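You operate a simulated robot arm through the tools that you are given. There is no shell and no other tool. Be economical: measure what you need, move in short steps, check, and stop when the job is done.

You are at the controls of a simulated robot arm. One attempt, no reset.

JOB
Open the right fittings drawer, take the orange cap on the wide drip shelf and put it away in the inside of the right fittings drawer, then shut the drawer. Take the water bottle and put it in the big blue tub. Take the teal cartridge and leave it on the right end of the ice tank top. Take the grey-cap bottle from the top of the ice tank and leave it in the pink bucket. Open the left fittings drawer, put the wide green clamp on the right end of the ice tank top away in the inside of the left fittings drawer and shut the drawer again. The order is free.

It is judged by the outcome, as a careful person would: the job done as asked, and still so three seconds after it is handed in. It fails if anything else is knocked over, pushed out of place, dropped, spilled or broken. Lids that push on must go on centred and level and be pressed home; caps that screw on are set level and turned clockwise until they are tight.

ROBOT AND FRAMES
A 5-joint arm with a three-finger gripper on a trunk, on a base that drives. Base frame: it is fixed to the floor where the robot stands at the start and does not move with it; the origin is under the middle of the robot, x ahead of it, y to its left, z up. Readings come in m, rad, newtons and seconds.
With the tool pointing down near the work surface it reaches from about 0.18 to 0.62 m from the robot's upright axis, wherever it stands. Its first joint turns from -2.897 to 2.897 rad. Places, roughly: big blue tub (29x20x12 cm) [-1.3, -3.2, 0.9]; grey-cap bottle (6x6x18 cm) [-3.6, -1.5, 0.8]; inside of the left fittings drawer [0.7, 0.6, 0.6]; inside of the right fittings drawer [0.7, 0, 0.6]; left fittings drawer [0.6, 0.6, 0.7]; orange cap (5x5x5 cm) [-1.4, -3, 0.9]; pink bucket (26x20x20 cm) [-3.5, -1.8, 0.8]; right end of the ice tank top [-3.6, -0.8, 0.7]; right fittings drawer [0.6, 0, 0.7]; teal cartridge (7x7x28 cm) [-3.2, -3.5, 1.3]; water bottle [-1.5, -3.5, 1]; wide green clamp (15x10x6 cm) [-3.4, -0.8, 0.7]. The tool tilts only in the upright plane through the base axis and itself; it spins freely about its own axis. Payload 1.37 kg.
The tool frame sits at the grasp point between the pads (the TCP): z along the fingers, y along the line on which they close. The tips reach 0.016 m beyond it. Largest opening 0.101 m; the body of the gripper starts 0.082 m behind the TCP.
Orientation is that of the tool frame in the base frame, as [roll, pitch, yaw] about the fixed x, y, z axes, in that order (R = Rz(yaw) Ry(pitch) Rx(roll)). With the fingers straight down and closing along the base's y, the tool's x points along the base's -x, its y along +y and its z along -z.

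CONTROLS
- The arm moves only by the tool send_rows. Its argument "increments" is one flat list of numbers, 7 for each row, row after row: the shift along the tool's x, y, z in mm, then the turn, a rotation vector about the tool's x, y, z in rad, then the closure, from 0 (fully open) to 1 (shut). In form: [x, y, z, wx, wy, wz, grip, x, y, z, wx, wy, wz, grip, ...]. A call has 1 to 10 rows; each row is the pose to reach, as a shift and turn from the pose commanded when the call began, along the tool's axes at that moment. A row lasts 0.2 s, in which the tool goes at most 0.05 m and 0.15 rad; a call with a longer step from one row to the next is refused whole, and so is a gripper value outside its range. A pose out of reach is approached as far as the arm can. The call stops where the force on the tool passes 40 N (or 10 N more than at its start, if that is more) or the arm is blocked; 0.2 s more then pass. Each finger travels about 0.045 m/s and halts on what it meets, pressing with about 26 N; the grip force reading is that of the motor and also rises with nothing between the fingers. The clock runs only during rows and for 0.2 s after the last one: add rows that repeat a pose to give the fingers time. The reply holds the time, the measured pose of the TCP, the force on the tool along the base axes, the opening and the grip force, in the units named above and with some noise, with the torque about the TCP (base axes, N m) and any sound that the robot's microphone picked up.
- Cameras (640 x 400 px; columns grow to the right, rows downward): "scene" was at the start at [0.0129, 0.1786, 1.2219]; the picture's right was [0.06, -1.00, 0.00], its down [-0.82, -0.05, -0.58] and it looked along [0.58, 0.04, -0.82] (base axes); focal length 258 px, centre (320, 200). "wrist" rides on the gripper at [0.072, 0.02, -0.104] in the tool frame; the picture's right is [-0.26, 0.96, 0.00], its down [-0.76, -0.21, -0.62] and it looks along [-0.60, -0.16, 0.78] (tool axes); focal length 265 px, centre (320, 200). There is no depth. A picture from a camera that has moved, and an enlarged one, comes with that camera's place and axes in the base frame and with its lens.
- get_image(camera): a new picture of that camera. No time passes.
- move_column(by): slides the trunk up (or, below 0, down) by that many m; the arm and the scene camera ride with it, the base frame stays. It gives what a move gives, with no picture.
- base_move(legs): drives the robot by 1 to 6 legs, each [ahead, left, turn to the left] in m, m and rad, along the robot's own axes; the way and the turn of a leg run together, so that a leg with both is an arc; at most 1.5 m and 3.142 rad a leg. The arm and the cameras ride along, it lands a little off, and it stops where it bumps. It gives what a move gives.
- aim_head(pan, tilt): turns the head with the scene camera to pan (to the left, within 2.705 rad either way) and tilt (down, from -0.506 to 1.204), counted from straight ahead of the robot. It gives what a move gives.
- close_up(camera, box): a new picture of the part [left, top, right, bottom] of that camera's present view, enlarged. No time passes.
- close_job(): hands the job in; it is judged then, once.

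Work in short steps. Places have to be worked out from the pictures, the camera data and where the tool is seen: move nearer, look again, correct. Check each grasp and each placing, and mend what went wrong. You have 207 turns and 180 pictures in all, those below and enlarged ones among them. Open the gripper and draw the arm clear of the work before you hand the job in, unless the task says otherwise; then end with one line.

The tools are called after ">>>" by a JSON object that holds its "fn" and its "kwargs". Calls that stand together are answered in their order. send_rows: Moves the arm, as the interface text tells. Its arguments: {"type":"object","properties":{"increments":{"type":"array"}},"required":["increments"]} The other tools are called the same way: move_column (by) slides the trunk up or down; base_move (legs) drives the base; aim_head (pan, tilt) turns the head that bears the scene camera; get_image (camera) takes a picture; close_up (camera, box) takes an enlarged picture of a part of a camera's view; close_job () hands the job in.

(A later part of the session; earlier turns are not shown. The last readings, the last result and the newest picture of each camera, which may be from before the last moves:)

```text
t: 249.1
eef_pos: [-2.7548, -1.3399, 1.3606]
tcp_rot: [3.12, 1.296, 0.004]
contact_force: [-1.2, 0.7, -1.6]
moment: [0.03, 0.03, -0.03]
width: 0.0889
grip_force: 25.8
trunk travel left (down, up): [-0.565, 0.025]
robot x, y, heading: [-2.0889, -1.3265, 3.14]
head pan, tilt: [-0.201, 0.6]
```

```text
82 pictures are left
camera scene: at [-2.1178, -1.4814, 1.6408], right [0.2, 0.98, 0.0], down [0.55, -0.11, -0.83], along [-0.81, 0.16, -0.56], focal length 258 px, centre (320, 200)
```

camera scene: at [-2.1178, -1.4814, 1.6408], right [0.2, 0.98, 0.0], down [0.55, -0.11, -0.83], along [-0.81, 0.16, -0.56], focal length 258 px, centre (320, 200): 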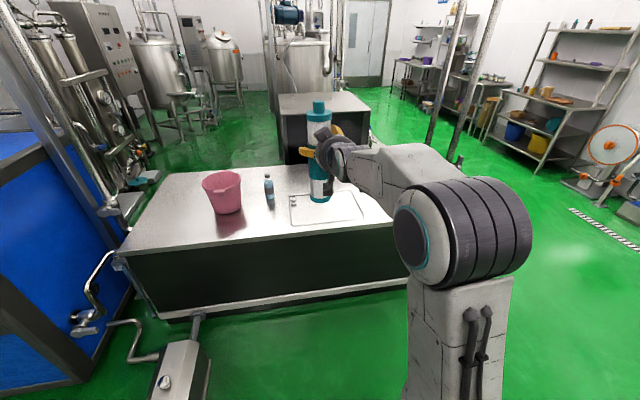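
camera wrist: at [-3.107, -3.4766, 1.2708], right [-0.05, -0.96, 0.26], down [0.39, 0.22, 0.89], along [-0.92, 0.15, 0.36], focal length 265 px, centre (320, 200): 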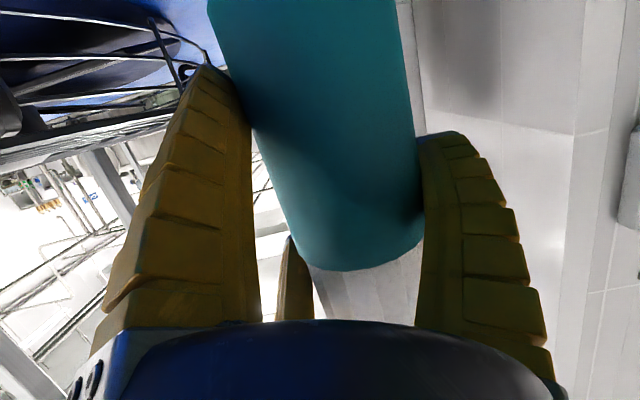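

The arm still blocks; I go the other way, to the right, so the right end lies left of the arm.

>>> {"fn": "base_move", "kwargs": {"legs": [[0, -0.82, 0]]}}

>>> {"fn": "aim_head", "kwargs": {"pan": 0.1, "tilt": 0.7}}

>>> {"fn": "get_image", "kwargs": {"camera": "scene"}}

```text
t: 253.5
eef_pos: [-2.7557, -0.5218, 1.3615]
tcp_rot: [3.118, 1.296, 0.008]
contact_force: [-0.6, -0.1, -1.9]
moment: [0.0, 0.0, -0.02]
width: 0.0891
grip_force: 25.5
trunk travel left (down, up): [-0.565, 0.025]
robot x, y, heading: [-2.0929, -0.5043, -3.131]
head pan, tilt: [-0.201, 0.6]
```

```text
t: 254.3
eef_pos: [-2.7549, -0.521, 1.3601]
tcp_rot: [3.119, 1.295, 0.009]
contact_force: [0.6, -0.7, -1.7]
moment: [0.05, 0.03, 0.02]
width: 0.089
grip_force: 26.2
trunk travel left (down, up): [-0.565, 0.025]
robot x, y, heading: [-2.0952, -0.5033, -3.138]
head pan, tilt: [0.099, 0.7]
```

```text
81 pictures are left
camera scene: at [-2.1163, -0.6872, 1.6322], right [-0.1, 0.99, 0.0], down [0.64, 0.07, -0.77], along [-0.76, -0.08, -0.64], focal length 258 px, centre (320, 200)
```

scene: 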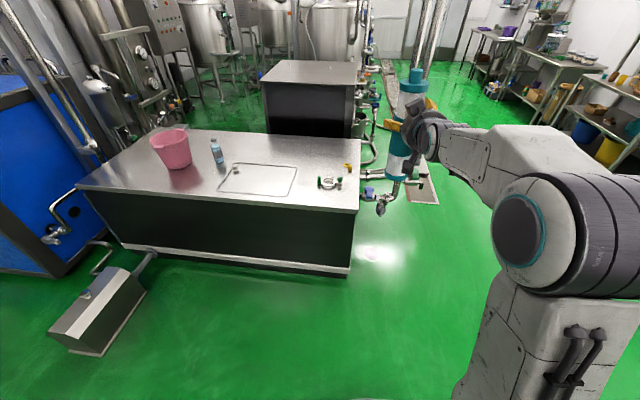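

>>> {"fn": "close_up", "kwargs": {"camera": "scene", "box": [200, 115, 410, 245]}}

```text
3.05 times, centred on (305, 180) of scene
camera zoom: at [-2.1163, -0.6872, 1.6322], right [-0.1, 0.99, 0.0], down [0.64, 0.07, -0.77], along [-0.76, -0.08, -0.64], focal length 786 px, centre (366, 261)
```

zoom: 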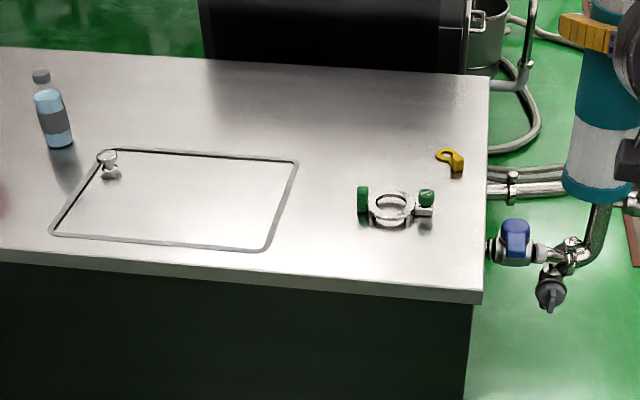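

Now I see it: clamp (ring with two green knobs) at about (−3.46, −0.77), a yellow tag behind, hatch left of y≈−1.0. I'll put the cartridge at about (−3.33, −0.90). Shift left, lower the trunk, approach.

>>> {"fn": "base_move", "kwargs": {"legs": [[0, 0.365, 0]]}}

>>> {"fn": "move_column", "kwargs": {"by": -0.45}}

>>> {"fn": "base_move", "kwargs": {"legs": [[0.4, 0, 0]]}}

>>> {"fn": "get_image", "kwargs": {"camera": "wrist"}}

>>> {"fn": "aim_head", "kwargs": {"pan": 0.0, "tilt": 0.6}}

>>> {"fn": "get_image", "kwargs": {"camera": "scene"}}

```text
t: 256.7
eef_pos: [-2.7533, -0.8943, 1.3614]
tcp_rot: [3.121, 1.296, 0.018]
contact_force: [-0.9, -0.1, -1.9]
moment: [0.03, 0.01, -0.03]
width: 0.089
grip_force: 25.9
trunk travel left (down, up): [-0.565, 0.025]
robot x, y, heading: [-2.0929, -0.8691, -3.138]
head pan, tilt: [0.099, 0.7]
```

```text
refused: -0.45 is not a number from -0.4 to 0.4
```

```text
t: 259.1
eef_pos: [-3.1474, -0.8975, 1.3612]
tcp_rot: [3.118, 1.295, 0.013]
contact_force: [-0.2, 0.0, -1.3]
moment: [0.04, 0.02, -0.03]
width: 0.0889
grip_force: 26.3
trunk travel left (down, up): [-0.565, 0.025]
robot x, y, heading: [-2.4801, -0.8746, -3.129]
head pan, tilt: [0.099, 0.7]
```

```text
79 pictures are left
camera wrist: at [-3.0266, -0.9112, 1.3199], right [-0.04, -0.96, 0.26], down [0.38, 0.23, 0.9], along [-0.92, 0.13, 0.36], focal length 265 px, centre (320, 200)
```

wrist: 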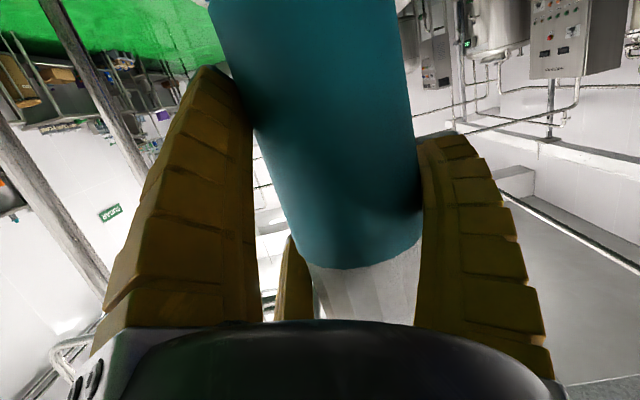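

```text
t: 259.8
eef_pos: [-3.1461, -0.8972, 1.3607]
tcp_rot: [3.118, 1.295, 0.013]
contact_force: [0.9, 0.0, -0.9]
moment: [0.03, 0.01, 0.02]
width: 0.089
grip_force: 26.2
trunk travel left (down, up): [-0.565, 0.025]
robot x, y, heading: [-2.4825, -0.8757, -3.129]
head pan, tilt: [0.0, 0.6]
```

```text
78 pictures are left
camera scene: at [-2.5103, -1.0498, 1.6408], right [-0.01, 1.0, 0.0], down [0.57, 0.01, -0.82], along [-0.82, -0.01, -0.57], focal length 258 px, centre (320, 200)
```

scene: 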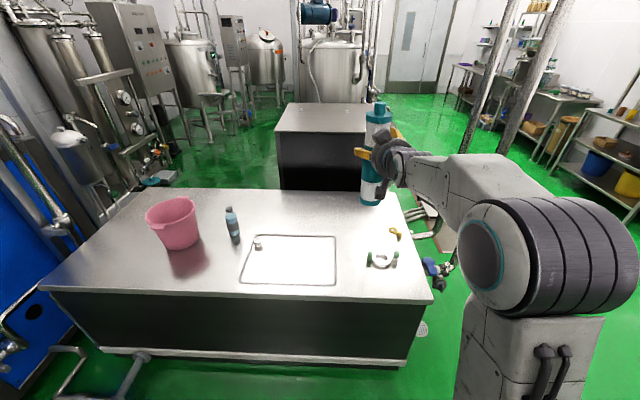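

I lower the trunk 0.40 m first, then drive ahead 0.16 m so the cartridge is over about (−3.31, −0.915), left of the clamp.

>>> {"fn": "move_column", "kwargs": {"by": -0.4}}

>>> {"fn": "base_move", "kwargs": {"legs": [[0.165, 0, 0]]}}

>>> {"fn": "get_image", "kwargs": {"camera": "scene"}}

```text
t: 263.6
eef_pos: [-3.1466, -0.8973, 0.9605]
tcp_rot: [3.116, 1.294, 0.014]
contact_force: [-0.4, 0.0, -0.9]
moment: [0.03, 0.04, 0.0]
width: 0.0885
grip_force: 26.0
trunk travel left (down, up): [-0.165, 0.425]
robot x, y, heading: [-2.4851, -0.8745, -3.128]
head pan, tilt: [0.0, 0.6]
```

```text
t: 265.1
eef_pos: [-3.3105, -0.8987, 0.961]
tcp_rot: [3.117, 1.295, 0.012]
contact_force: [0.3, -0.2, -1.4]
moment: [-0.01, 0.01, 0.01]
width: 0.0887
grip_force: 26.2
trunk travel left (down, up): [-0.165, 0.425]
robot x, y, heading: [-2.6528, -0.8743, -3.136]
head pan, tilt: [0.0, 0.6]
```

```text
77 pictures are left
camera scene: at [-2.6753, -1.0511, 1.2408], right [-0.01, 1.0, 0.0], down [0.56, 0.0, -0.83], along [-0.83, -0.01, -0.56], focal length 258 px, centre (320, 200)
```

scene: 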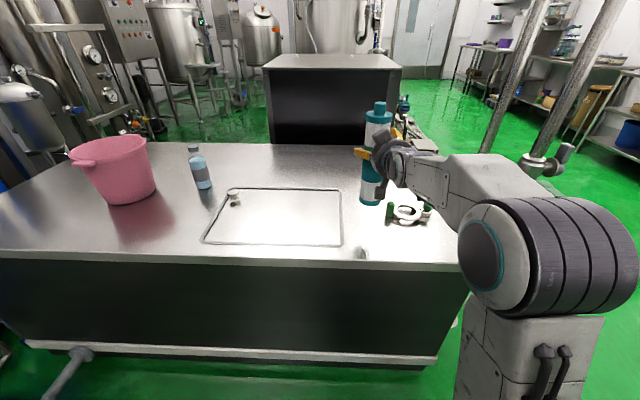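

Position looks right, clear of the clamp and hatch. I lower the trunk another 0.10 m.

>>> {"fn": "move_column", "kwargs": {"by": -0.1}}

>>> {"fn": "close_up", "kwargs": {"camera": "scene", "box": [310, 70, 470, 250]}}

```text
t: 266.4
eef_pos: [-3.3113, -0.8971, 0.8609]
tcp_rot: [3.117, 1.296, 0.012]
contact_force: [0.7, -0.1, -1.0]
moment: [0.01, 0.03, 0.0]
width: 0.0888
grip_force: 25.7
trunk travel left (down, up): [-0.065, 0.525]
robot x, y, heading: [-2.6511, -0.8738, -3.134]
head pan, tilt: [0.0, 0.6]
```

```text
2.22 times, centred on (390, 160) of scene
camera zoom: at [-2.6753, -1.0511, 1.1409], right [-0.01, 1.0, 0.0], down [0.56, 0.0, -0.83], along [-0.82, -0.01, -0.56], focal length 573 px, centre (164, 289)
```

zoom: 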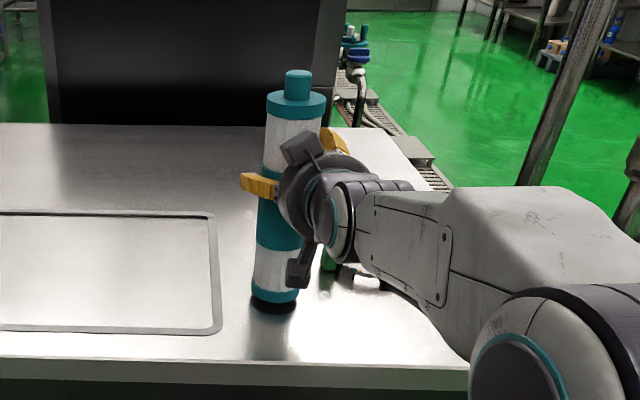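

Near the surface (shadow visible). I lower with the arm in small steps until contact.

>>> {"fn": "send_rows", "kwargs": {"increments": [5, 0, 1, 0, 0, 0, 1, 10, 0, 3, 0, 0, 0, 1, 14, 0, 4, 0, 0, 0, 1, 14, 0, 4, 0, 0, 0, 1]}}

```text
t: 267.4
eef_pos: [-3.3106, -0.8975, 0.8515]
tcp_rot: [3.111, 1.307, 0.008]
contact_force: [0.8, 0.8, 17.0]
moment: [-0.6, -0.19, 0.02]
width: 0.0888
grip_force: 25.1
trunk travel left (down, up): [-0.065, 0.525]
robot x, y, heading: [-2.6447, -0.8722, -3.131]
head pan, tilt: [0.0, 0.6]
```

Contact at TCP z≈0.852 (tank top ≈0.692). I ease up 3 mm, open fully and check before withdrawing.

>>> {"fn": "send_rows", "kwargs": {"increments": [-3, 0, -1, 0, 0, 0, 1, -3, 0, -1, 0, 0, 0, 0.5, -3, 0, -1, 0, 0, 0, 0, -3, 0, -1, 0, 0, 0, 0, -3, 0, -1, 0, 0, 0, 0]}}

>>> {"fn": "get_image", "kwargs": {"camera": "wrist"}}

>>> {"fn": "close_up", "kwargs": {"camera": "scene", "box": [310, 70, 470, 250]}}

```text
t: 268.6
eef_pos: [-3.3112, -0.898, 0.8494]
tcp_rot: [3.117, 1.297, 0.014]
contact_force: [-0.5, -0.2, 0.1]
moment: [-0.01, 0.02, -0.01]
width: 0.1006
grip_force: 0.1
trunk travel left (down, up): [-0.065, 0.525]
robot x, y, heading: [-2.6528, -0.8745, -3.127]
head pan, tilt: [0.0, 0.6]
```

```text
75 pictures are left
camera wrist: at [-3.1907, -0.912, 0.8083], right [-0.04, -0.96, 0.26], down [0.38, 0.23, 0.9], along [-0.92, 0.13, 0.36], focal length 265 px, centre (320, 200)
```

wrist: 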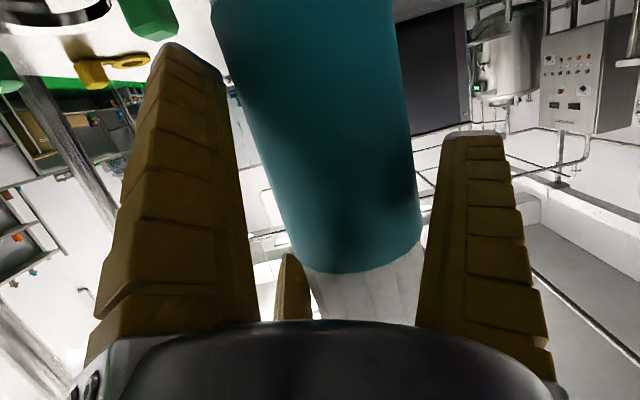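

```text
2.22 times, centred on (390, 160) of scene
camera zoom: at [-2.6752, -1.0511, 1.1408], right [-0.01, 1.0, 0.0], down [0.56, 0.0, -0.83], along [-0.83, -0.01, -0.56], focal length 573 px, centre (164, 289)
```

zoom: 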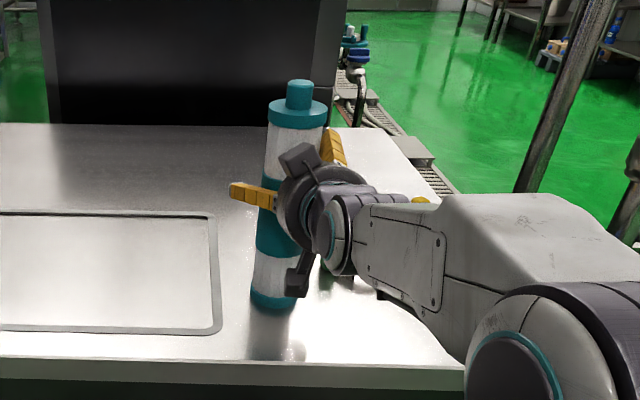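

It stands alone and upright. I withdraw straight back 100 mm along x.

>>> {"fn": "send_rows", "kwargs": {"increments": [5, 0, -18, 0, 0, 0, 0, 10, 0, -37, 0, 0, 0, 0, 15, 0, -55, 0, 0, 0, 0, 21, 0, -74, 0, 0, 0, 0, 26, 0, -92, 0, 0, 0, 0]}}

>>> {"fn": "base_move", "kwargs": {"legs": [[-0.3, 0, 0]]}}

>>> {"fn": "get_image", "kwargs": {"camera": "scene"}}

```text
t: 269.8
eef_pos: [-3.2149, -0.8946, 0.8496]
tcp_rot: [3.114, 1.296, 0.012]
contact_force: [-0.5, 0.3, 0.2]
moment: [0.0, -0.02, -0.02]
width: 0.1006
grip_force: 0.1
trunk travel left (down, up): [-0.065, 0.525]
robot x, y, heading: [-2.6484, -0.8767, -3.136]
head pan, tilt: [0.0, 0.6]
```

```text
t: 271.8
eef_pos: [-2.9209, -0.8913, 0.8497]
tcp_rot: [3.115, 1.295, 0.009]
contact_force: [-0.1, -0.2, -0.6]
moment: [0.01, 0.0, -0.02]
width: 0.1007
grip_force: 0.1
trunk travel left (down, up): [-0.065, 0.525]
robot x, y, heading: [-2.3543, -0.8715, -3.138]
head pan, tilt: [0.0, 0.6]
```

```text
73 pictures are left
camera scene: at [-2.3812, -1.0489, 1.1408], right [-0.01, 1.0, 0.0], down [0.56, 0.0, -0.83], along [-0.83, -0.01, -0.56], focal length 258 px, centre (320, 200)
```

scene: 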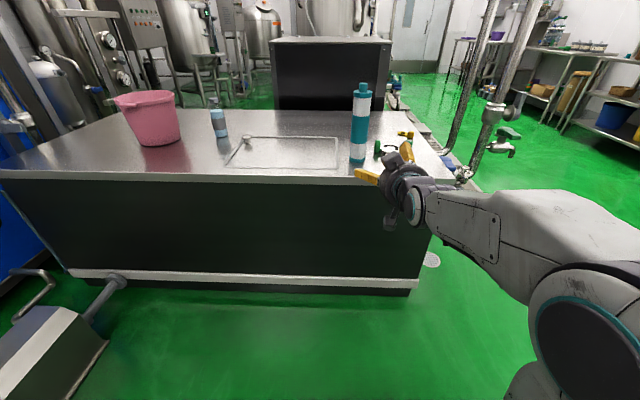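

The cartridge stands well. Next the grey-cap bottle at ≈(−3.56, −1.53). I raise the trunk and bring the tool back to a mild forward tilt (0.35 rad) for a grip from above.

>>> {"fn": "move_column", "kwargs": {"by": 0.36}}

>>> {"fn": "send_rows", "kwargs": {"increments": [14, 0, 4, 0, 0.12, 0, 0, 28, 0, 8, 0, 0.24, 0, 0, 42, 0, 12, 0, 0.36, 0, 0, 56, 0, 16, 0, 0.48, 0, 0, 70, 0, 20, 0, 0.6, 0, 0, 84, 0, 24, 0, 0.72, 0, 0, 98, 0, 28, 0, 0.84, 0, 0, 112, 0, 32, 0, 0.95, 0, 0]}}

>>> {"fn": "base_move", "kwargs": {"legs": [[0, 0.68, 0], [0.2, 0, 0]]}}

>>> {"fn": "aim_head", "kwargs": {"pan": 0.0, "tilt": 0.7}}

>>> {"fn": "get_image", "kwargs": {"camera": "scene"}}

>>> {"fn": "get_image", "kwargs": {"camera": "wrist"}}

```text
t: 275.3
eef_pos: [-2.9208, -0.8917, 1.2096]
tcp_rot: [3.115, 1.294, 0.01]
contact_force: [0.5, -0.2, 0.3]
moment: [-0.03, 0.02, -0.02]
width: 0.1005
grip_force: 0.0
trunk travel left (down, up): [-0.425, 0.165]
robot x, y, heading: [-2.3569, -0.8734, -3.134]
head pan, tilt: [0.0, 0.6]
```

```text
t: 277.1
eef_pos: [-2.9232, -0.8923, 1.0924]
tcp_rot: [3.14, 0.343, 0.033]
contact_force: [0.1, -0.5, 0.0]
moment: [-0.02, 0.03, -0.01]
width: 0.1007
grip_force: 0.0
trunk travel left (down, up): [-0.425, 0.165]
robot x, y, heading: [-2.3521, -0.8694, -3.132]
head pan, tilt: [0.0, 0.6]
```

```text
t: 282.0
eef_pos: [-3.119, -1.5636, 1.0934]
tcp_rot: [3.139, 0.345, 0.032]
contact_force: [-0.2, 0.8, 0.1]
moment: [-0.02, -0.04, 0.04]
width: 0.1006
grip_force: 0.1
trunk travel left (down, up): [-0.425, 0.165]
robot x, y, heading: [-2.549, -1.5441, -3.135]
head pan, tilt: [0.0, 0.6]
```

```text
t: 282.7
eef_pos: [-3.1172, -1.5641, 1.0933]
tcp_rot: [3.141, 0.346, 0.031]
contact_force: [-0.4, 0.2, -0.1]
moment: [0.02, 0.04, 0.0]
width: 0.1006
grip_force: 0.0
trunk travel left (down, up): [-0.425, 0.165]
robot x, y, heading: [-2.5491, -1.544, -3.135]
head pan, tilt: [0.0, 0.7]
```

```text
72 pictures are left
camera scene: at [-2.575, -1.7215, 1.4922], right [0.0, 1.0, 0.0], down [0.64, 0.0, -0.77], along [-0.77, 0.0, -0.64], focal length 258 px, centre (320, 200)
```

scene: 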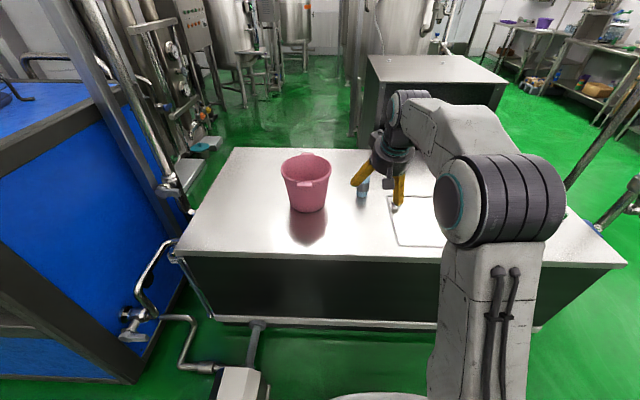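

```text
71 pictures are left
camera wrist: at [-3.0153, -1.5792, 1.1676], right [-0.22, -0.97, 0.09], down [-0.51, 0.19, 0.84], along [-0.83, 0.14, -0.54], focal length 265 px, centre (320, 200)
```

wrist: 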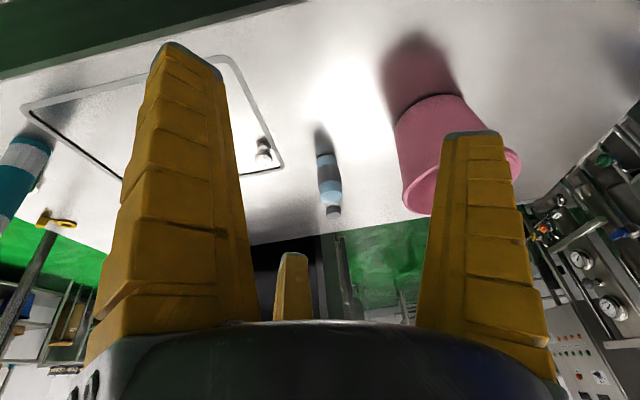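

Bottle axis ≈(−3.53, −1.52), top 0.872; bucket centre ≈(−3.485, −1.78), rim ≈0.892. I drive ahead 0.27 m (tool well above everything) and look.

>>> {"fn": "base_move", "kwargs": {"legs": [[0.27, 0, 0]]}}

>>> {"fn": "get_image", "kwargs": {"camera": "wrist"}}

```text
t: 284.6
eef_pos: [-3.387, -1.5609, 1.0939]
tcp_rot: [3.139, 0.346, 0.024]
contact_force: [-0.2, -0.1, -0.3]
moment: [0.01, 0.0, 0.02]
width: 0.1005
grip_force: 0.1
trunk travel left (down, up): [-0.425, 0.165]
robot x, y, heading: [-2.8174, -1.5462, 3.139]
head pan, tilt: [0.0, 0.7]
```

```text
70 pictures are left
camera wrist: at [-3.2832, -1.5764, 1.1674], right [-0.22, -0.97, 0.09], down [-0.51, 0.2, 0.84], along [-0.83, 0.14, -0.54], focal length 265 px, centre (320, 200)
```

wrist: 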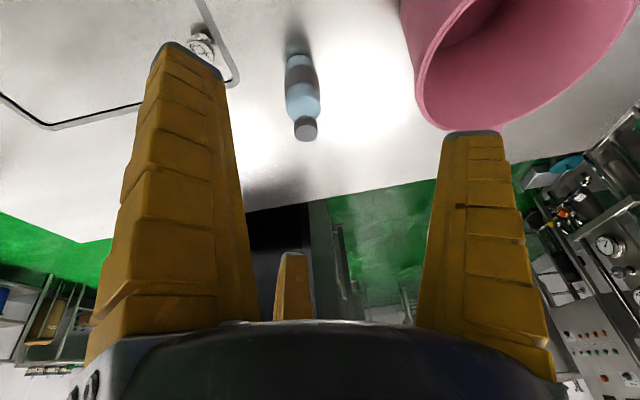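

>>> {"fn": "close_up", "kwargs": {"camera": "wrist", "box": [250, 20, 370, 150]}}

```text
3.08 times, centred on (310, 85) of wrist
camera zoom: at [-3.2832, -1.5764, 1.1674], right [-0.22, -0.97, 0.09], down [-0.51, 0.2, 0.84], along [-0.83, 0.14, -0.54], focal length 817 px, centre (351, 554)
```

zoom: 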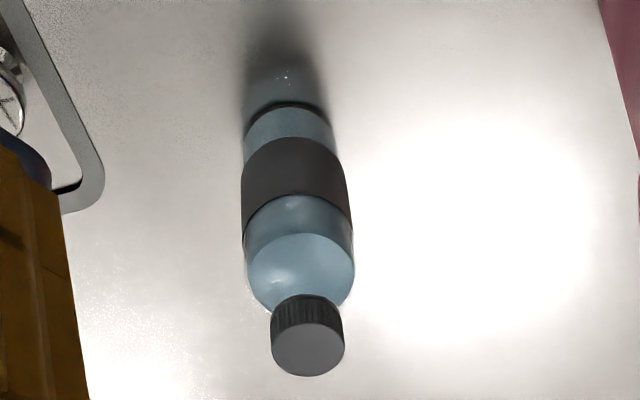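

The ribbed grey cap (~39 mm, z≈0.845–0.872) is a good grip. I align above it, then descend along the tool axis partway.

>>> {"fn": "send_rows", "kwargs": {"increments": [-31, -21, 0, 0.01, 0, 0.028, 0, -63, -43, 0, 0.02, 0, 0.055, 0, -63, -43, 45, 0.02, 0, 0.055, 0, -63, -43, 90, 0.02, 0, 0.055, 0, -63, -43, 135, 0.02, 0, 0.055, 0, -63, -43, 180, 0.02, 0, 0.055, 0]}}

>>> {"fn": "get_image", "kwargs": {"camera": "wrist"}}

```text
t: 286.0
eef_pos: [-3.5077, -1.5218, 0.9427]
tcp_rot: [-3.141, 0.345, -0.034]
contact_force: [-0.6, 0.1, 0.4]
moment: [0.01, -0.01, -0.02]
width: 0.1007
grip_force: 0.0
trunk travel left (down, up): [-0.425, 0.165]
robot x, y, heading: [-2.8187, -1.5466, 3.138]
head pan, tilt: [0.0, 0.7]
```

```text
68 pictures are left
camera wrist: at [-3.4056, -1.5437, 1.0172], right [-0.28, -0.96, 0.09], down [-0.49, 0.22, 0.84], along [-0.82, 0.19, -0.54], focal length 265 px, centre (320, 200)
```

wrist: 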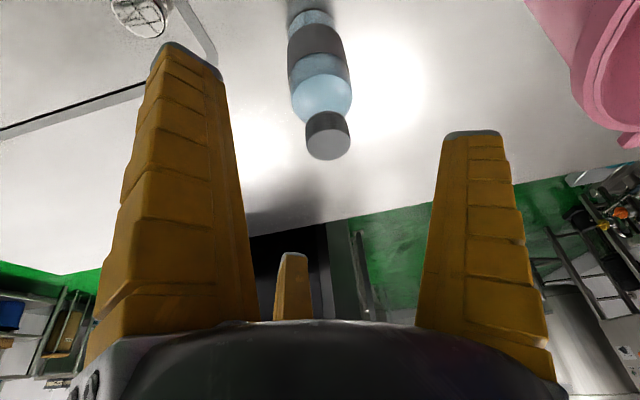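

On track: cap at (−3.55, −1.522). I go down the final 94 mm.

>>> {"fn": "send_rows", "kwargs": {"increments": [-8, 0, 35, 0, 0, 0, 0, -8, 0, 65, 0, 0, 0, 0, -8, 0, 94, 0, 0, 0, 0, -8, 0, 94, 0, 0, 0, 0]}}

>>> {"fn": "get_image", "kwargs": {"camera": "wrist"}}

```text
t: 287.0
eef_pos: [-3.5464, -1.5205, 0.8589]
tcp_rot: [-3.14, 0.345, -0.033]
contact_force: [0.2, 0.4, -0.1]
moment: [-0.02, 0.01, 0.01]
width: 0.1006
grip_force: 0.0
trunk travel left (down, up): [-0.425, 0.165]
robot x, y, heading: [-2.8202, -1.5447, 3.141]
head pan, tilt: [0.0, 0.7]
```

```text
67 pictures are left
camera wrist: at [-3.4446, -1.5431, 0.9325], right [-0.28, -0.96, 0.09], down [-0.49, 0.22, 0.84], along [-0.82, 0.19, -0.54], focal length 265 px, centre (320, 200)
```

wrist: 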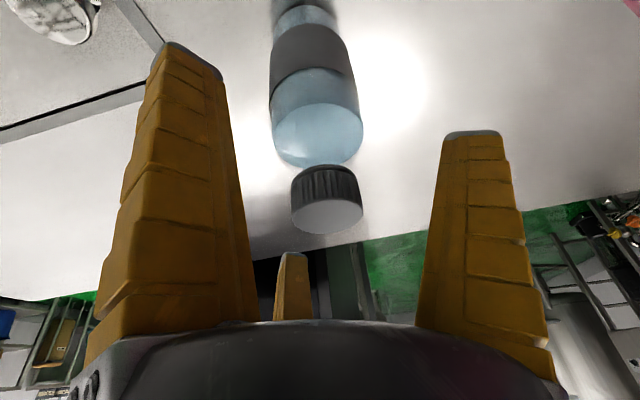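

The apparent widths say the bottle axis is ~18 mm farther (x≈−3.565). I shift that much, then close on the cap.

>>> {"fn": "send_rows", "kwargs": {"increments": [-16, 0, 9, 0, 0, 0, 0, -16, 0, 9, 0, 0, 0, 0]}}

>>> {"fn": "get_image", "kwargs": {"camera": "wrist"}}

```text
t: 287.6
eef_pos: [-3.5594, -1.5201, 0.8564]
tcp_rot: [-3.141, 0.345, -0.034]
contact_force: [0.3, -0.5, 0.2]
moment: [0.0, 0.0, -0.01]
width: 0.1006
grip_force: 0.1
out of reach, approached as far as the arm can: row 1, 2
trunk travel left (down, up): [-0.425, 0.165]
robot x, y, heading: [-2.8187, -1.546, 3.136]
head pan, tilt: [0.0, 0.7]
```

```text
66 pictures are left
camera wrist: at [-3.4571, -1.542, 0.9298], right [-0.28, -0.96, 0.09], down [-0.49, 0.22, 0.84], along [-0.82, 0.19, -0.54], focal length 265 px, centre (320, 200)
```

wrist: 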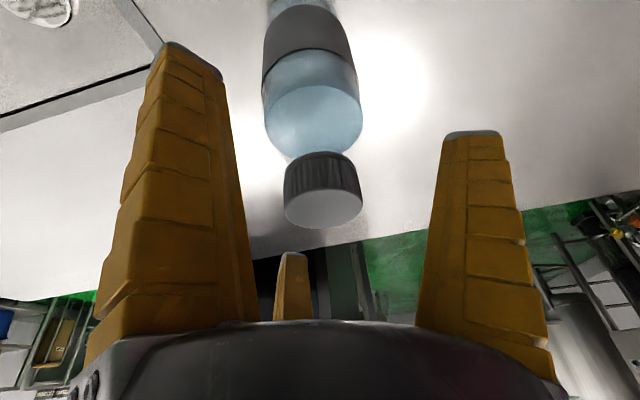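

Cap is now right at the grasp point. Close.

>>> {"fn": "send_rows", "kwargs": {"increments": [0, 0, 0, 0, 0, 0, 0.5, 0, 0, 0, 0, 0, 0, 1, 0, 0, 0, 0, 0, 0, 1, 0, 0, 0, 0, 0, 0, 1, 0, 0, 0, 0, 0, 0, 1, 0, 0, 0, 0, 0, 0, 1]}}

>>> {"fn": "get_image", "kwargs": {"camera": "wrist"}}

```text
t: 289.0
eef_pos: [-3.5587, -1.5193, 0.8556]
tcp_rot: [-3.139, 0.343, -0.033]
contact_force: [1.6, -0.9, -0.4]
moment: [0.04, -0.23, 0.01]
width: 0.0337
grip_force: 26.2
trunk travel left (down, up): [-0.425, 0.165]
robot x, y, heading: [-2.817, -1.5464, 3.142]
head pan, tilt: [0.0, 0.7]
```

```text
65 pictures are left
camera wrist: at [-3.4567, -1.5421, 0.93], right [-0.28, -0.96, 0.09], down [-0.49, 0.22, 0.84], along [-0.82, 0.19, -0.54], focal length 265 px, centre (320, 200)
```

wrist: 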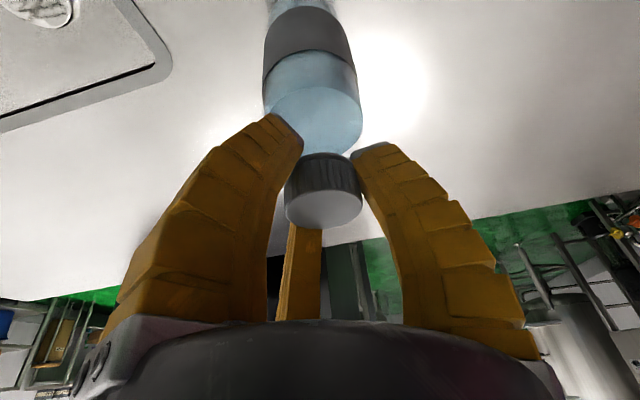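

Gripped (34 mm). I lift with the trunk and check.

>>> {"fn": "move_column", "kwargs": {"by": 0.06}}

>>> {"fn": "get_image", "kwargs": {"camera": "wrist"}}

```text
t: 290.0
eef_pos: [-3.5599, -1.52, 0.9171]
tcp_rot: [-3.14, 0.344, -0.033]
contact_force: [0.6, 0.4, -3.9]
moment: [0.0, 0.02, 0.01]
width: 0.0321
grip_force: 25.8
trunk travel left (down, up): [-0.485, 0.105]
robot x, y, heading: [-2.8175, -1.5439, 3.144]
head pan, tilt: [0.0, 0.7]
```

```text
64 pictures are left
camera wrist: at [-3.4573, -1.5421, 0.9896], right [-0.28, -0.96, 0.09], down [-0.49, 0.22, 0.84], along [-0.82, 0.19, -0.54], focal length 265 px, centre (320, 200)
```

wrist: 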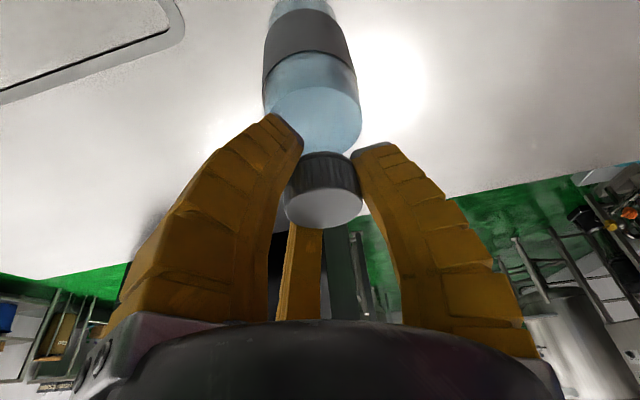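

Holding (~0.4 kg). I raise the trunk the rest and bring the arm in and up so the bottle's bottom clears the bucket rim.

>>> {"fn": "move_column", "kwargs": {"by": 0.1}}

>>> {"fn": "send_rows", "kwargs": {"increments": [13, 0, -33, 0, 0, 0, 1, 26, 0, -66, 0, 0, 0, 1, 39, 0, -99, 0, 0, 0, 1]}}

>>> {"fn": "get_image", "kwargs": {"camera": "scene"}}

```text
t: 291.3
eef_pos: [-3.5588, -1.52, 1.015]
tcp_rot: [-3.14, 0.343, -0.033]
contact_force: [-0.2, -0.2, -3.8]
moment: [0.01, 0.0, 0.0]
width: 0.0317
grip_force: 26.2
trunk travel left (down, up): [-0.585, 0.005]
robot x, y, heading: [-2.8169, -1.5461, 3.141]
head pan, tilt: [0.0, 0.7]
```

```text
t: 292.1
eef_pos: [-3.488, -1.5233, 1.0954]
tcp_rot: [-3.142, 0.345, -0.031]
contact_force: [-0.3, -1.5, -2.7]
moment: [0.01, 0.01, 0.01]
width: 0.0319
grip_force: 26.1
trunk travel left (down, up): [-0.585, 0.005]
robot x, y, heading: [-2.8202, -1.5462, 3.14]
head pan, tilt: [0.0, 0.7]
```

```text
63 pictures are left
camera scene: at [-2.8423, -1.7217, 1.6522], right [0.0, 1.0, 0.0], down [0.64, 0.0, -0.77], along [-0.77, 0.0, -0.64], focal length 258 px, centre (320, 200)
```

scene: 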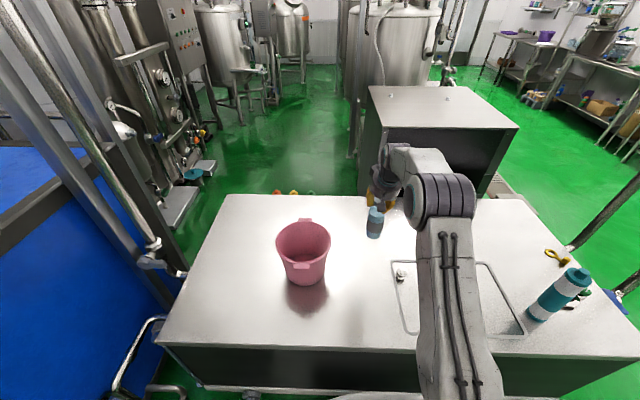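

Bucket centre ≈(−3.505, −1.783). Bottle bottom is ~4 cm above the rim; I shift the base 0.26 m left.

>>> {"fn": "base_move", "kwargs": {"legs": [[0, 0.26, 0]]}}

>>> {"fn": "get_image", "kwargs": {"camera": "scene"}}

>>> {"fn": "get_image", "kwargs": {"camera": "wrist"}}

```text
t: 293.5
eef_pos: [-3.4892, -1.6624, 1.0942]
tcp_rot: [-3.14, 0.342, -0.037]
contact_force: [-0.5, -0.6, -3.6]
moment: [0.04, 0.01, -0.03]
width: 0.0313
grip_force: 26.4
trunk travel left (down, up): [-0.585, 0.005]
robot x, y, heading: [-2.8173, -1.683, 3.135]
head pan, tilt: [0.0, 0.7]
stopped in leg 1: the robot was blocked; the commanded pose is now the measured one
```

```text
62 pictures are left
camera scene: at [-2.8446, -1.8636, 1.6518], right [0.0, 1.0, 0.0], down [0.64, 0.0, -0.76], along [-0.76, 0.0, -0.64], focal length 258 px, centre (320, 200)
```

scene: 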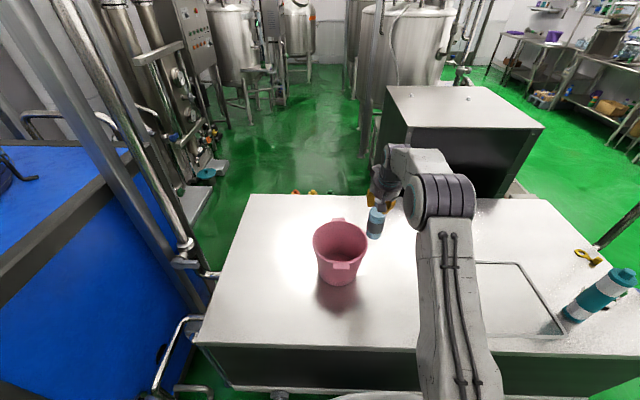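

```text
61 pictures are left
camera wrist: at [-3.3875, -1.6848, 1.1681], right [-0.29, -0.95, 0.09], down [-0.5, 0.22, 0.84], along [-0.82, 0.2, -0.54], focal length 265 px, centre (320, 200)
```

wrist: 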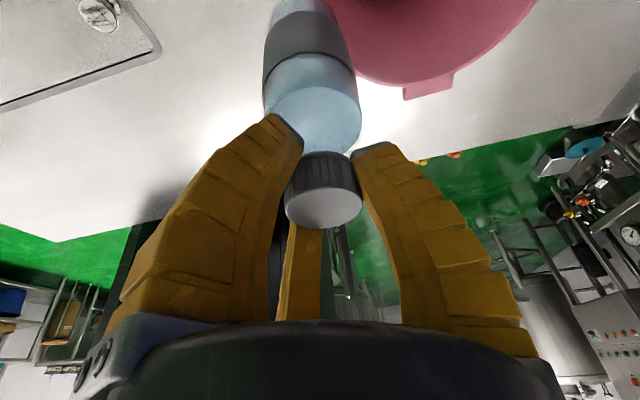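

The base touched the drain box on the left, so I ease back 3 cm and swing the arm instead toward the bucket.

>>> {"fn": "base_move", "kwargs": {"legs": [[0, -0.03, 0]]}}

>>> {"fn": "send_rows", "kwargs": {"increments": [3, 40, -1, -0.02, 0, -0.056, 1, 8, 80, -2, -0.04, 0, -0.112, 1, 12, 120, -4, -0.06, 0, -0.168, 1, 16, 155, -5, -0.078, 0, -0.217, 1, 16, 155, -5, -0.078, 0, -0.217, 1]}}

>>> {"fn": "get_image", "kwargs": {"camera": "scene"}}

>>> {"fn": "get_image", "kwargs": {"camera": "wrist"}}

```text
t: 294.3
eef_pos: [-3.4882, -1.629, 1.0951]
tcp_rot: [3.14, 0.341, -0.037]
contact_force: [-0.4, 1.1, -4.0]
moment: [-0.04, 0.04, 0.02]
width: 0.031
grip_force: 25.8
trunk travel left (down, up): [-0.585, 0.005]
robot x, y, heading: [-2.8141, -1.6558, 3.137]
head pan, tilt: [0.0, 0.7]
```

```text
t: 295.5
eef_pos: [-3.4771, -1.7854, 1.0941]
tcp_rot: [3.133, 0.343, 0.191]
contact_force: [-0.2, 0.0, -3.5]
moment: [0.0, -0.02, 0.02]
width: 0.0311
grip_force: 26.3
trunk travel left (down, up): [-0.585, 0.005]
robot x, y, heading: [-2.8241, -1.6543, 3.138]
head pan, tilt: [0.0, 0.7]
```

```text
60 pictures are left
camera scene: at [-2.8445, -1.8306, 1.6522], right [0.0, 1.0, 0.0], down [0.64, 0.0, -0.76], along [-0.76, 0.0, -0.64], focal length 258 px, centre (320, 200)
```

scene: 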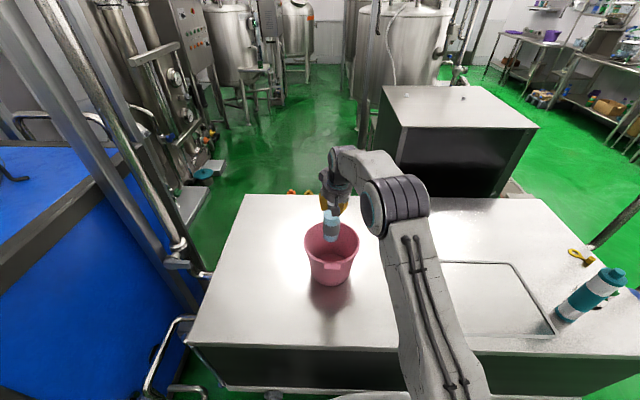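

```text
59 pictures are left
camera wrist: at [-3.3731, -1.7836, 1.1685], right [-0.06, -0.99, 0.1], down [-0.54, 0.11, 0.84], along [-0.84, 0.0, -0.54], focal length 265 px, centre (320, 200)
```

wrist: 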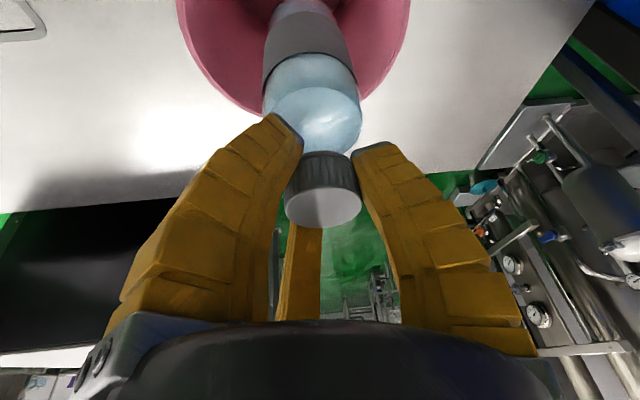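

Bottle is over the bucket. I shift 18 mm toward its centre, then lower straight with the trunk 0.15 m.

>>> {"fn": "send_rows", "kwargs": {"increments": [-17, -3, 6, 0, 0, 0, 1, -17, -3, 6, 0, 0, 0, 1]}}

>>> {"fn": "move_column", "kwargs": {"by": -0.15}}

>>> {"fn": "get_image", "kwargs": {"camera": "scene"}}

>>> {"fn": "get_image", "kwargs": {"camera": "wrist"}}

```text
t: 296.1
eef_pos: [-3.4962, -1.7863, 1.0947]
tcp_rot: [3.136, 0.342, 0.191]
contact_force: [0.9, 1.1, -2.4]
moment: [0.0, 0.0, 0.04]
width: 0.0309
grip_force: 25.9
trunk travel left (down, up): [-0.585, 0.005]
robot x, y, heading: [-2.8197, -1.6578, 3.137]
head pan, tilt: [0.0, 0.7]
```

```text
t: 297.9
eef_pos: [-3.4965, -1.7854, 0.9448]
tcp_rot: [3.135, 0.343, 0.191]
contact_force: [-0.3, 0.1, -3.4]
moment: [-0.02, 0.0, -0.05]
width: 0.0308
grip_force: 25.9
trunk travel left (down, up): [-0.435, 0.155]
robot x, y, heading: [-2.8158, -1.6543, 3.133]
head pan, tilt: [0.0, 0.7]
```

```text
58 pictures are left
camera scene: at [-2.8444, -1.831, 1.5022], right [0.0, 1.0, 0.0], down [0.64, 0.0, -0.76], along [-0.76, 0.0, -0.64], focal length 258 px, centre (320, 200)
```

scene: 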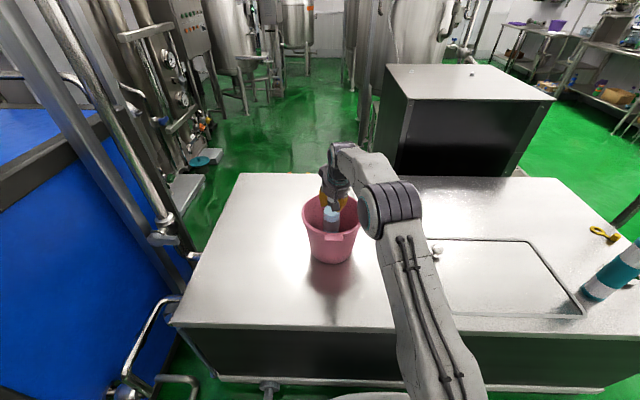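

```text
57 pictures are left
camera wrist: at [-3.3922, -1.7838, 1.019], right [-0.06, -0.99, 0.09], down [-0.54, 0.11, 0.84], along [-0.84, 0.0, -0.54], focal length 265 px, centre (320, 200)
```

wrist: 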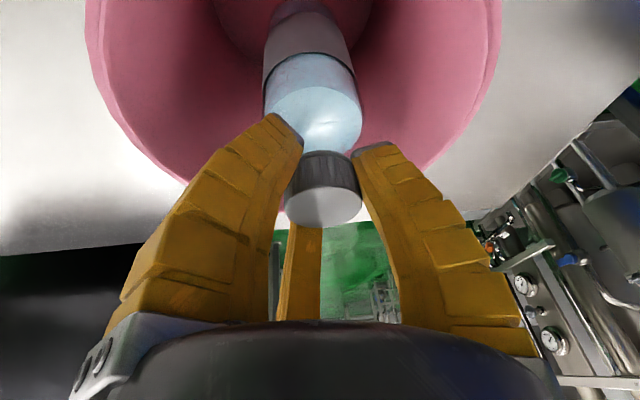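

Going in cleanly. Lower 0.06 m more, then fine steps until contact.

>>> {"fn": "move_column", "kwargs": {"by": -0.06}}

>>> {"fn": "send_rows", "kwargs": {"increments": [2, 0, 5, 0, 0, 0, 1, 4, 0, 10, 0, 0, 0, 1, 5, 0, 14, 0, 0, 0, 1, 5, 0, 14, 0, 0, 0, 1]}}

```text
t: 298.9
eef_pos: [-3.4956, -1.7858, 0.8834]
tcp_rot: [3.136, 0.343, 0.191]
contact_force: [-0.2, -0.2, -2.6]
moment: [0.03, 0.0, 0.01]
width: 0.0305
grip_force: 25.9
trunk travel left (down, up): [-0.375, 0.215]
robot x, y, heading: [-2.8191, -1.6566, 3.136]
head pan, tilt: [0.0, 0.7]
```

```text
t: 299.9
eef_pos: [-3.4963, -1.7861, 0.8688]
tcp_rot: [3.136, 0.344, 0.192]
contact_force: [0.6, 0.2, -2.7]
moment: [-0.02, -0.04, -0.03]
width: 0.0303
grip_force: 25.7
trunk travel left (down, up): [-0.375, 0.215]
robot x, y, heading: [-2.82, -1.6567, 3.141]
head pan, tilt: [0.0, 0.7]
```

>>> {"fn": "send_rows", "kwargs": {"increments": [1, 0, 3, 0, 0, 0, 1, 2, 0, 6, 0, 0, 0, 1, 3, 0, 9, 0, 0, 0, 1, 3, 0, 9, 0, 0, 0, 1]}}

>>> {"fn": "get_image", "kwargs": {"camera": "wrist"}}

```text
t: 300.9
eef_pos: [-3.4969, -1.7867, 0.8629]
tcp_rot: [3.136, 0.35, 0.192]
contact_force: [0.4, 1.8, 13.5]
moment: [0.11, -0.27, 0.02]
width: 0.0325
grip_force: 26.1
trunk travel left (down, up): [-0.375, 0.215]
robot x, y, heading: [-2.8171, -1.6536, 3.141]
head pan, tilt: [0.0, 0.7]
```

```text
56 pictures are left
camera wrist: at [-3.3922, -1.7841, 0.9371], right [-0.06, -0.99, 0.1], down [-0.53, 0.11, 0.84], along [-0.85, 0.0, -0.53], focal length 265 px, centre (320, 200)
```

wrist: 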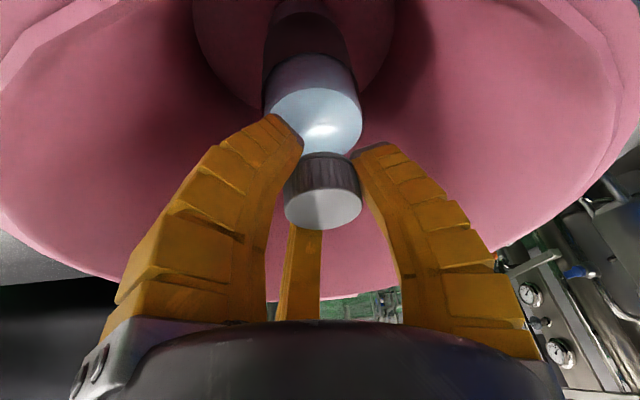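

Contact on the bucket floor (13 N). I ease off, open, and retreat along the tool axis.

>>> {"fn": "send_rows", "kwargs": {"increments": [-1, 0, -3, 0, 0, 0, 0.9, -1, 0, -3, 0, 0, 0, 0.4, -1, 0, -3, 0, 0, 0, 0.2, -1, 0, -3, 0, 0, 0, 0.2, -1, 0, -3, 0, 0, 0, 0.2]}}

>>> {"fn": "send_rows", "kwargs": {"increments": [0, 0, -35, 0, 0, 0, 0.2, 0, 0, -75, 0, 0, 0, 0.2, 0, 0, -115, 0, 0, 0, 0.2, 0, 0, -155, 0, 0, 0, 0.2]}}

>>> {"fn": "get_image", "kwargs": {"camera": "wrist"}}

```text
t: 302.1
eef_pos: [-3.4963, -1.7857, 0.8643]
tcp_rot: [3.133, 0.342, 0.192]
contact_force: [0.6, 0.5, -0.4]
moment: [-0.01, -0.03, -0.02]
width: 0.0828
grip_force: 2.2
trunk travel left (down, up): [-0.375, 0.215]
robot x, y, heading: [-2.8222, -1.6539, 3.138]
head pan, tilt: [0.0, 0.7]
```

```text
t: 303.1
eef_pos: [-3.4443, -1.7752, 1.0104]
tcp_rot: [3.134, 0.342, 0.191]
contact_force: [0.4, 0.5, 0.3]
moment: [0.0, 0.0, 0.03]
width: 0.0826
grip_force: 1.6
trunk travel left (down, up): [-0.375, 0.215]
robot x, y, heading: [-2.8183, -1.6559, 3.138]
head pan, tilt: [0.0, 0.7]
```

```text
55 pictures are left
camera wrist: at [-3.3403, -1.7733, 1.0843], right [-0.06, -0.99, 0.09], down [-0.53, 0.11, 0.84], along [-0.84, 0.0, -0.54], focal length 265 px, centre (320, 200)
```

wrist: 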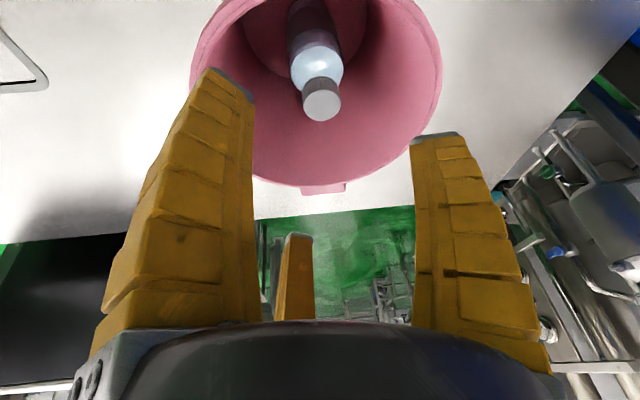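

The bottle stands in the bucket. I back off and go to the clamp at ≈(−3.39, −0.76), swinging the arm straight.

>>> {"fn": "base_move", "kwargs": {"legs": [[-0.4, 0, 0], [0, -0.95, 0]]}}

>>> {"fn": "send_rows", "kwargs": {"increments": [8, -40, -2, 0.02, 0, 0.056, 0, 14, -80, -4, 0.04, 0, 0.112, 0, 18, -120, -6, 0.06, 0, 0.168, 0, 18, -128, -6, 0.066, 0, 0.185, 0]}}

>>> {"fn": "get_image", "kwargs": {"camera": "wrist"}}

>>> {"fn": "get_image", "kwargs": {"camera": "scene"}}

```text
t: 310.2
eef_pos: [-3.0413, -0.8188, 1.0102]
tcp_rot: [3.134, 0.344, 0.201]
contact_force: [0.5, -0.4, 0.3]
moment: [0.0, 0.03, 0.01]
width: 0.0829
grip_force: 1.4
trunk travel left (down, up): [-0.375, 0.215]
robot x, y, heading: [-2.4151, -0.6892, -3.133]
head pan, tilt: [0.0, 0.7]
```

```text
t: 311.2
eef_pos: [-3.0492, -0.6894, 1.0087]
tcp_rot: [-3.14, 0.343, 0.005]
contact_force: [-0.8, 0.7, 0.5]
moment: [-0.05, -0.03, 0.0]
width: 0.1007
grip_force: 0.1
trunk travel left (down, up): [-0.375, 0.215]
robot x, y, heading: [-2.4169, -0.6893, -3.132]
head pan, tilt: [0.0, 0.7]
```

```text
54 pictures are left
camera wrist: at [-2.9469, -0.7078, 1.0821], right [-0.24, -0.97, 0.09], down [-0.51, 0.2, 0.84], along [-0.83, 0.16, -0.54], focal length 265 px, centre (320, 200)
```

wrist: 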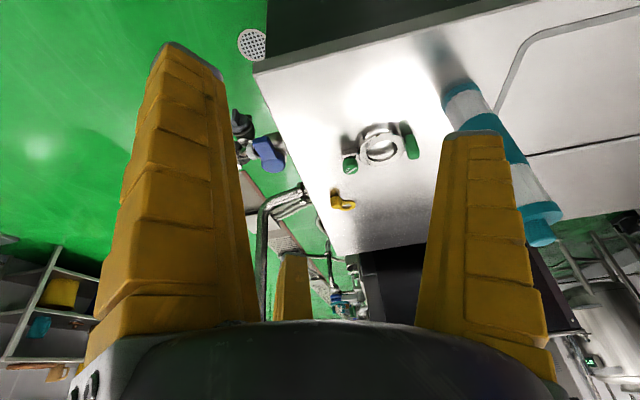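

```text
53 pictures are left
camera scene: at [-2.4405, -0.8674, 1.4422], right [-0.01, 1.0, 0.0], down [0.64, 0.0, -0.76], along [-0.76, -0.01, -0.64], focal length 258 px, centre (320, 200)
```

scene: 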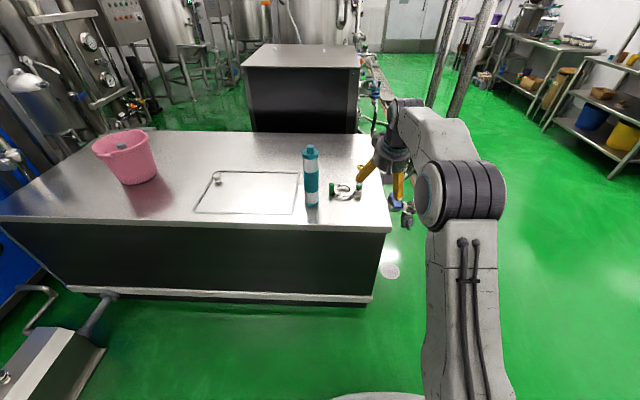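

Clamp: ring at (−3.37, −0.76) with green knobs at y≈−0.69 and −0.82. I approach 0.2 m with the tool high, and zoom on it.

>>> {"fn": "base_move", "kwargs": {"legs": [[0.2, 0.03, 0]]}}

>>> {"fn": "close_up", "kwargs": {"camera": "wrist", "box": [240, 0, 460, 180]}}

>>> {"fn": "close_up", "kwargs": {"camera": "scene", "box": [280, 150, 420, 270]}}

```text
t: 312.8
eef_pos: [-3.2511, -0.7212, 1.0065]
tcp_rot: [-3.137, 0.34, 0.005]
contact_force: [-0.2, 0.4, -0.3]
moment: [-0.01, 0.0, 0.0]
width: 0.101
grip_force: 0.0
trunk travel left (down, up): [-0.375, 0.215]
robot x, y, heading: [-2.6187, -0.7204, -3.138]
head pan, tilt: [0.0, 0.7]
```

```text
2.22 times, centred on (350, 90) of wrist
camera zoom: at [-3.1472, -0.7392, 1.0819], right [-0.25, -0.97, 0.09], down [-0.51, 0.2, 0.84], along [-0.83, 0.16, -0.54], focal length 590 px, centre (253, 444)
```

zoom: 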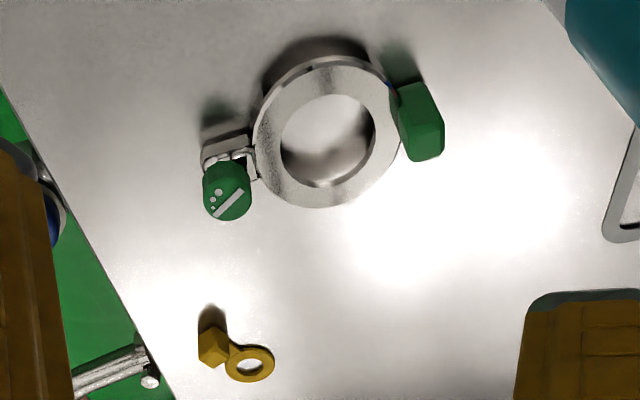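

```text
3.33 times, centred on (350, 210) of scene
camera zoom: at [-2.6411, -0.8994, 1.4422], right [-0.01, 1.0, 0.0], down [0.64, 0.0, -0.76], along [-0.76, 0.0, -0.64], focal length 860 px, centre (220, 167)
```

zoom: 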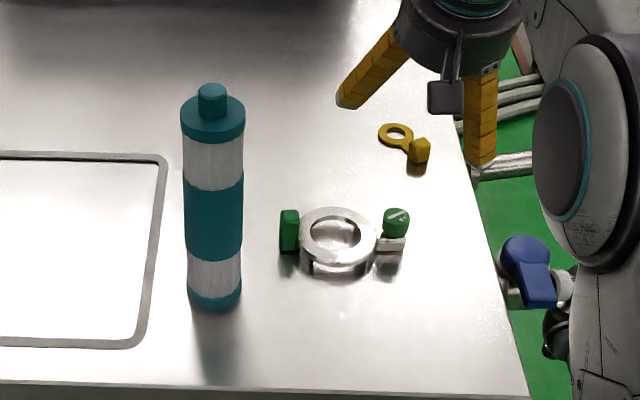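

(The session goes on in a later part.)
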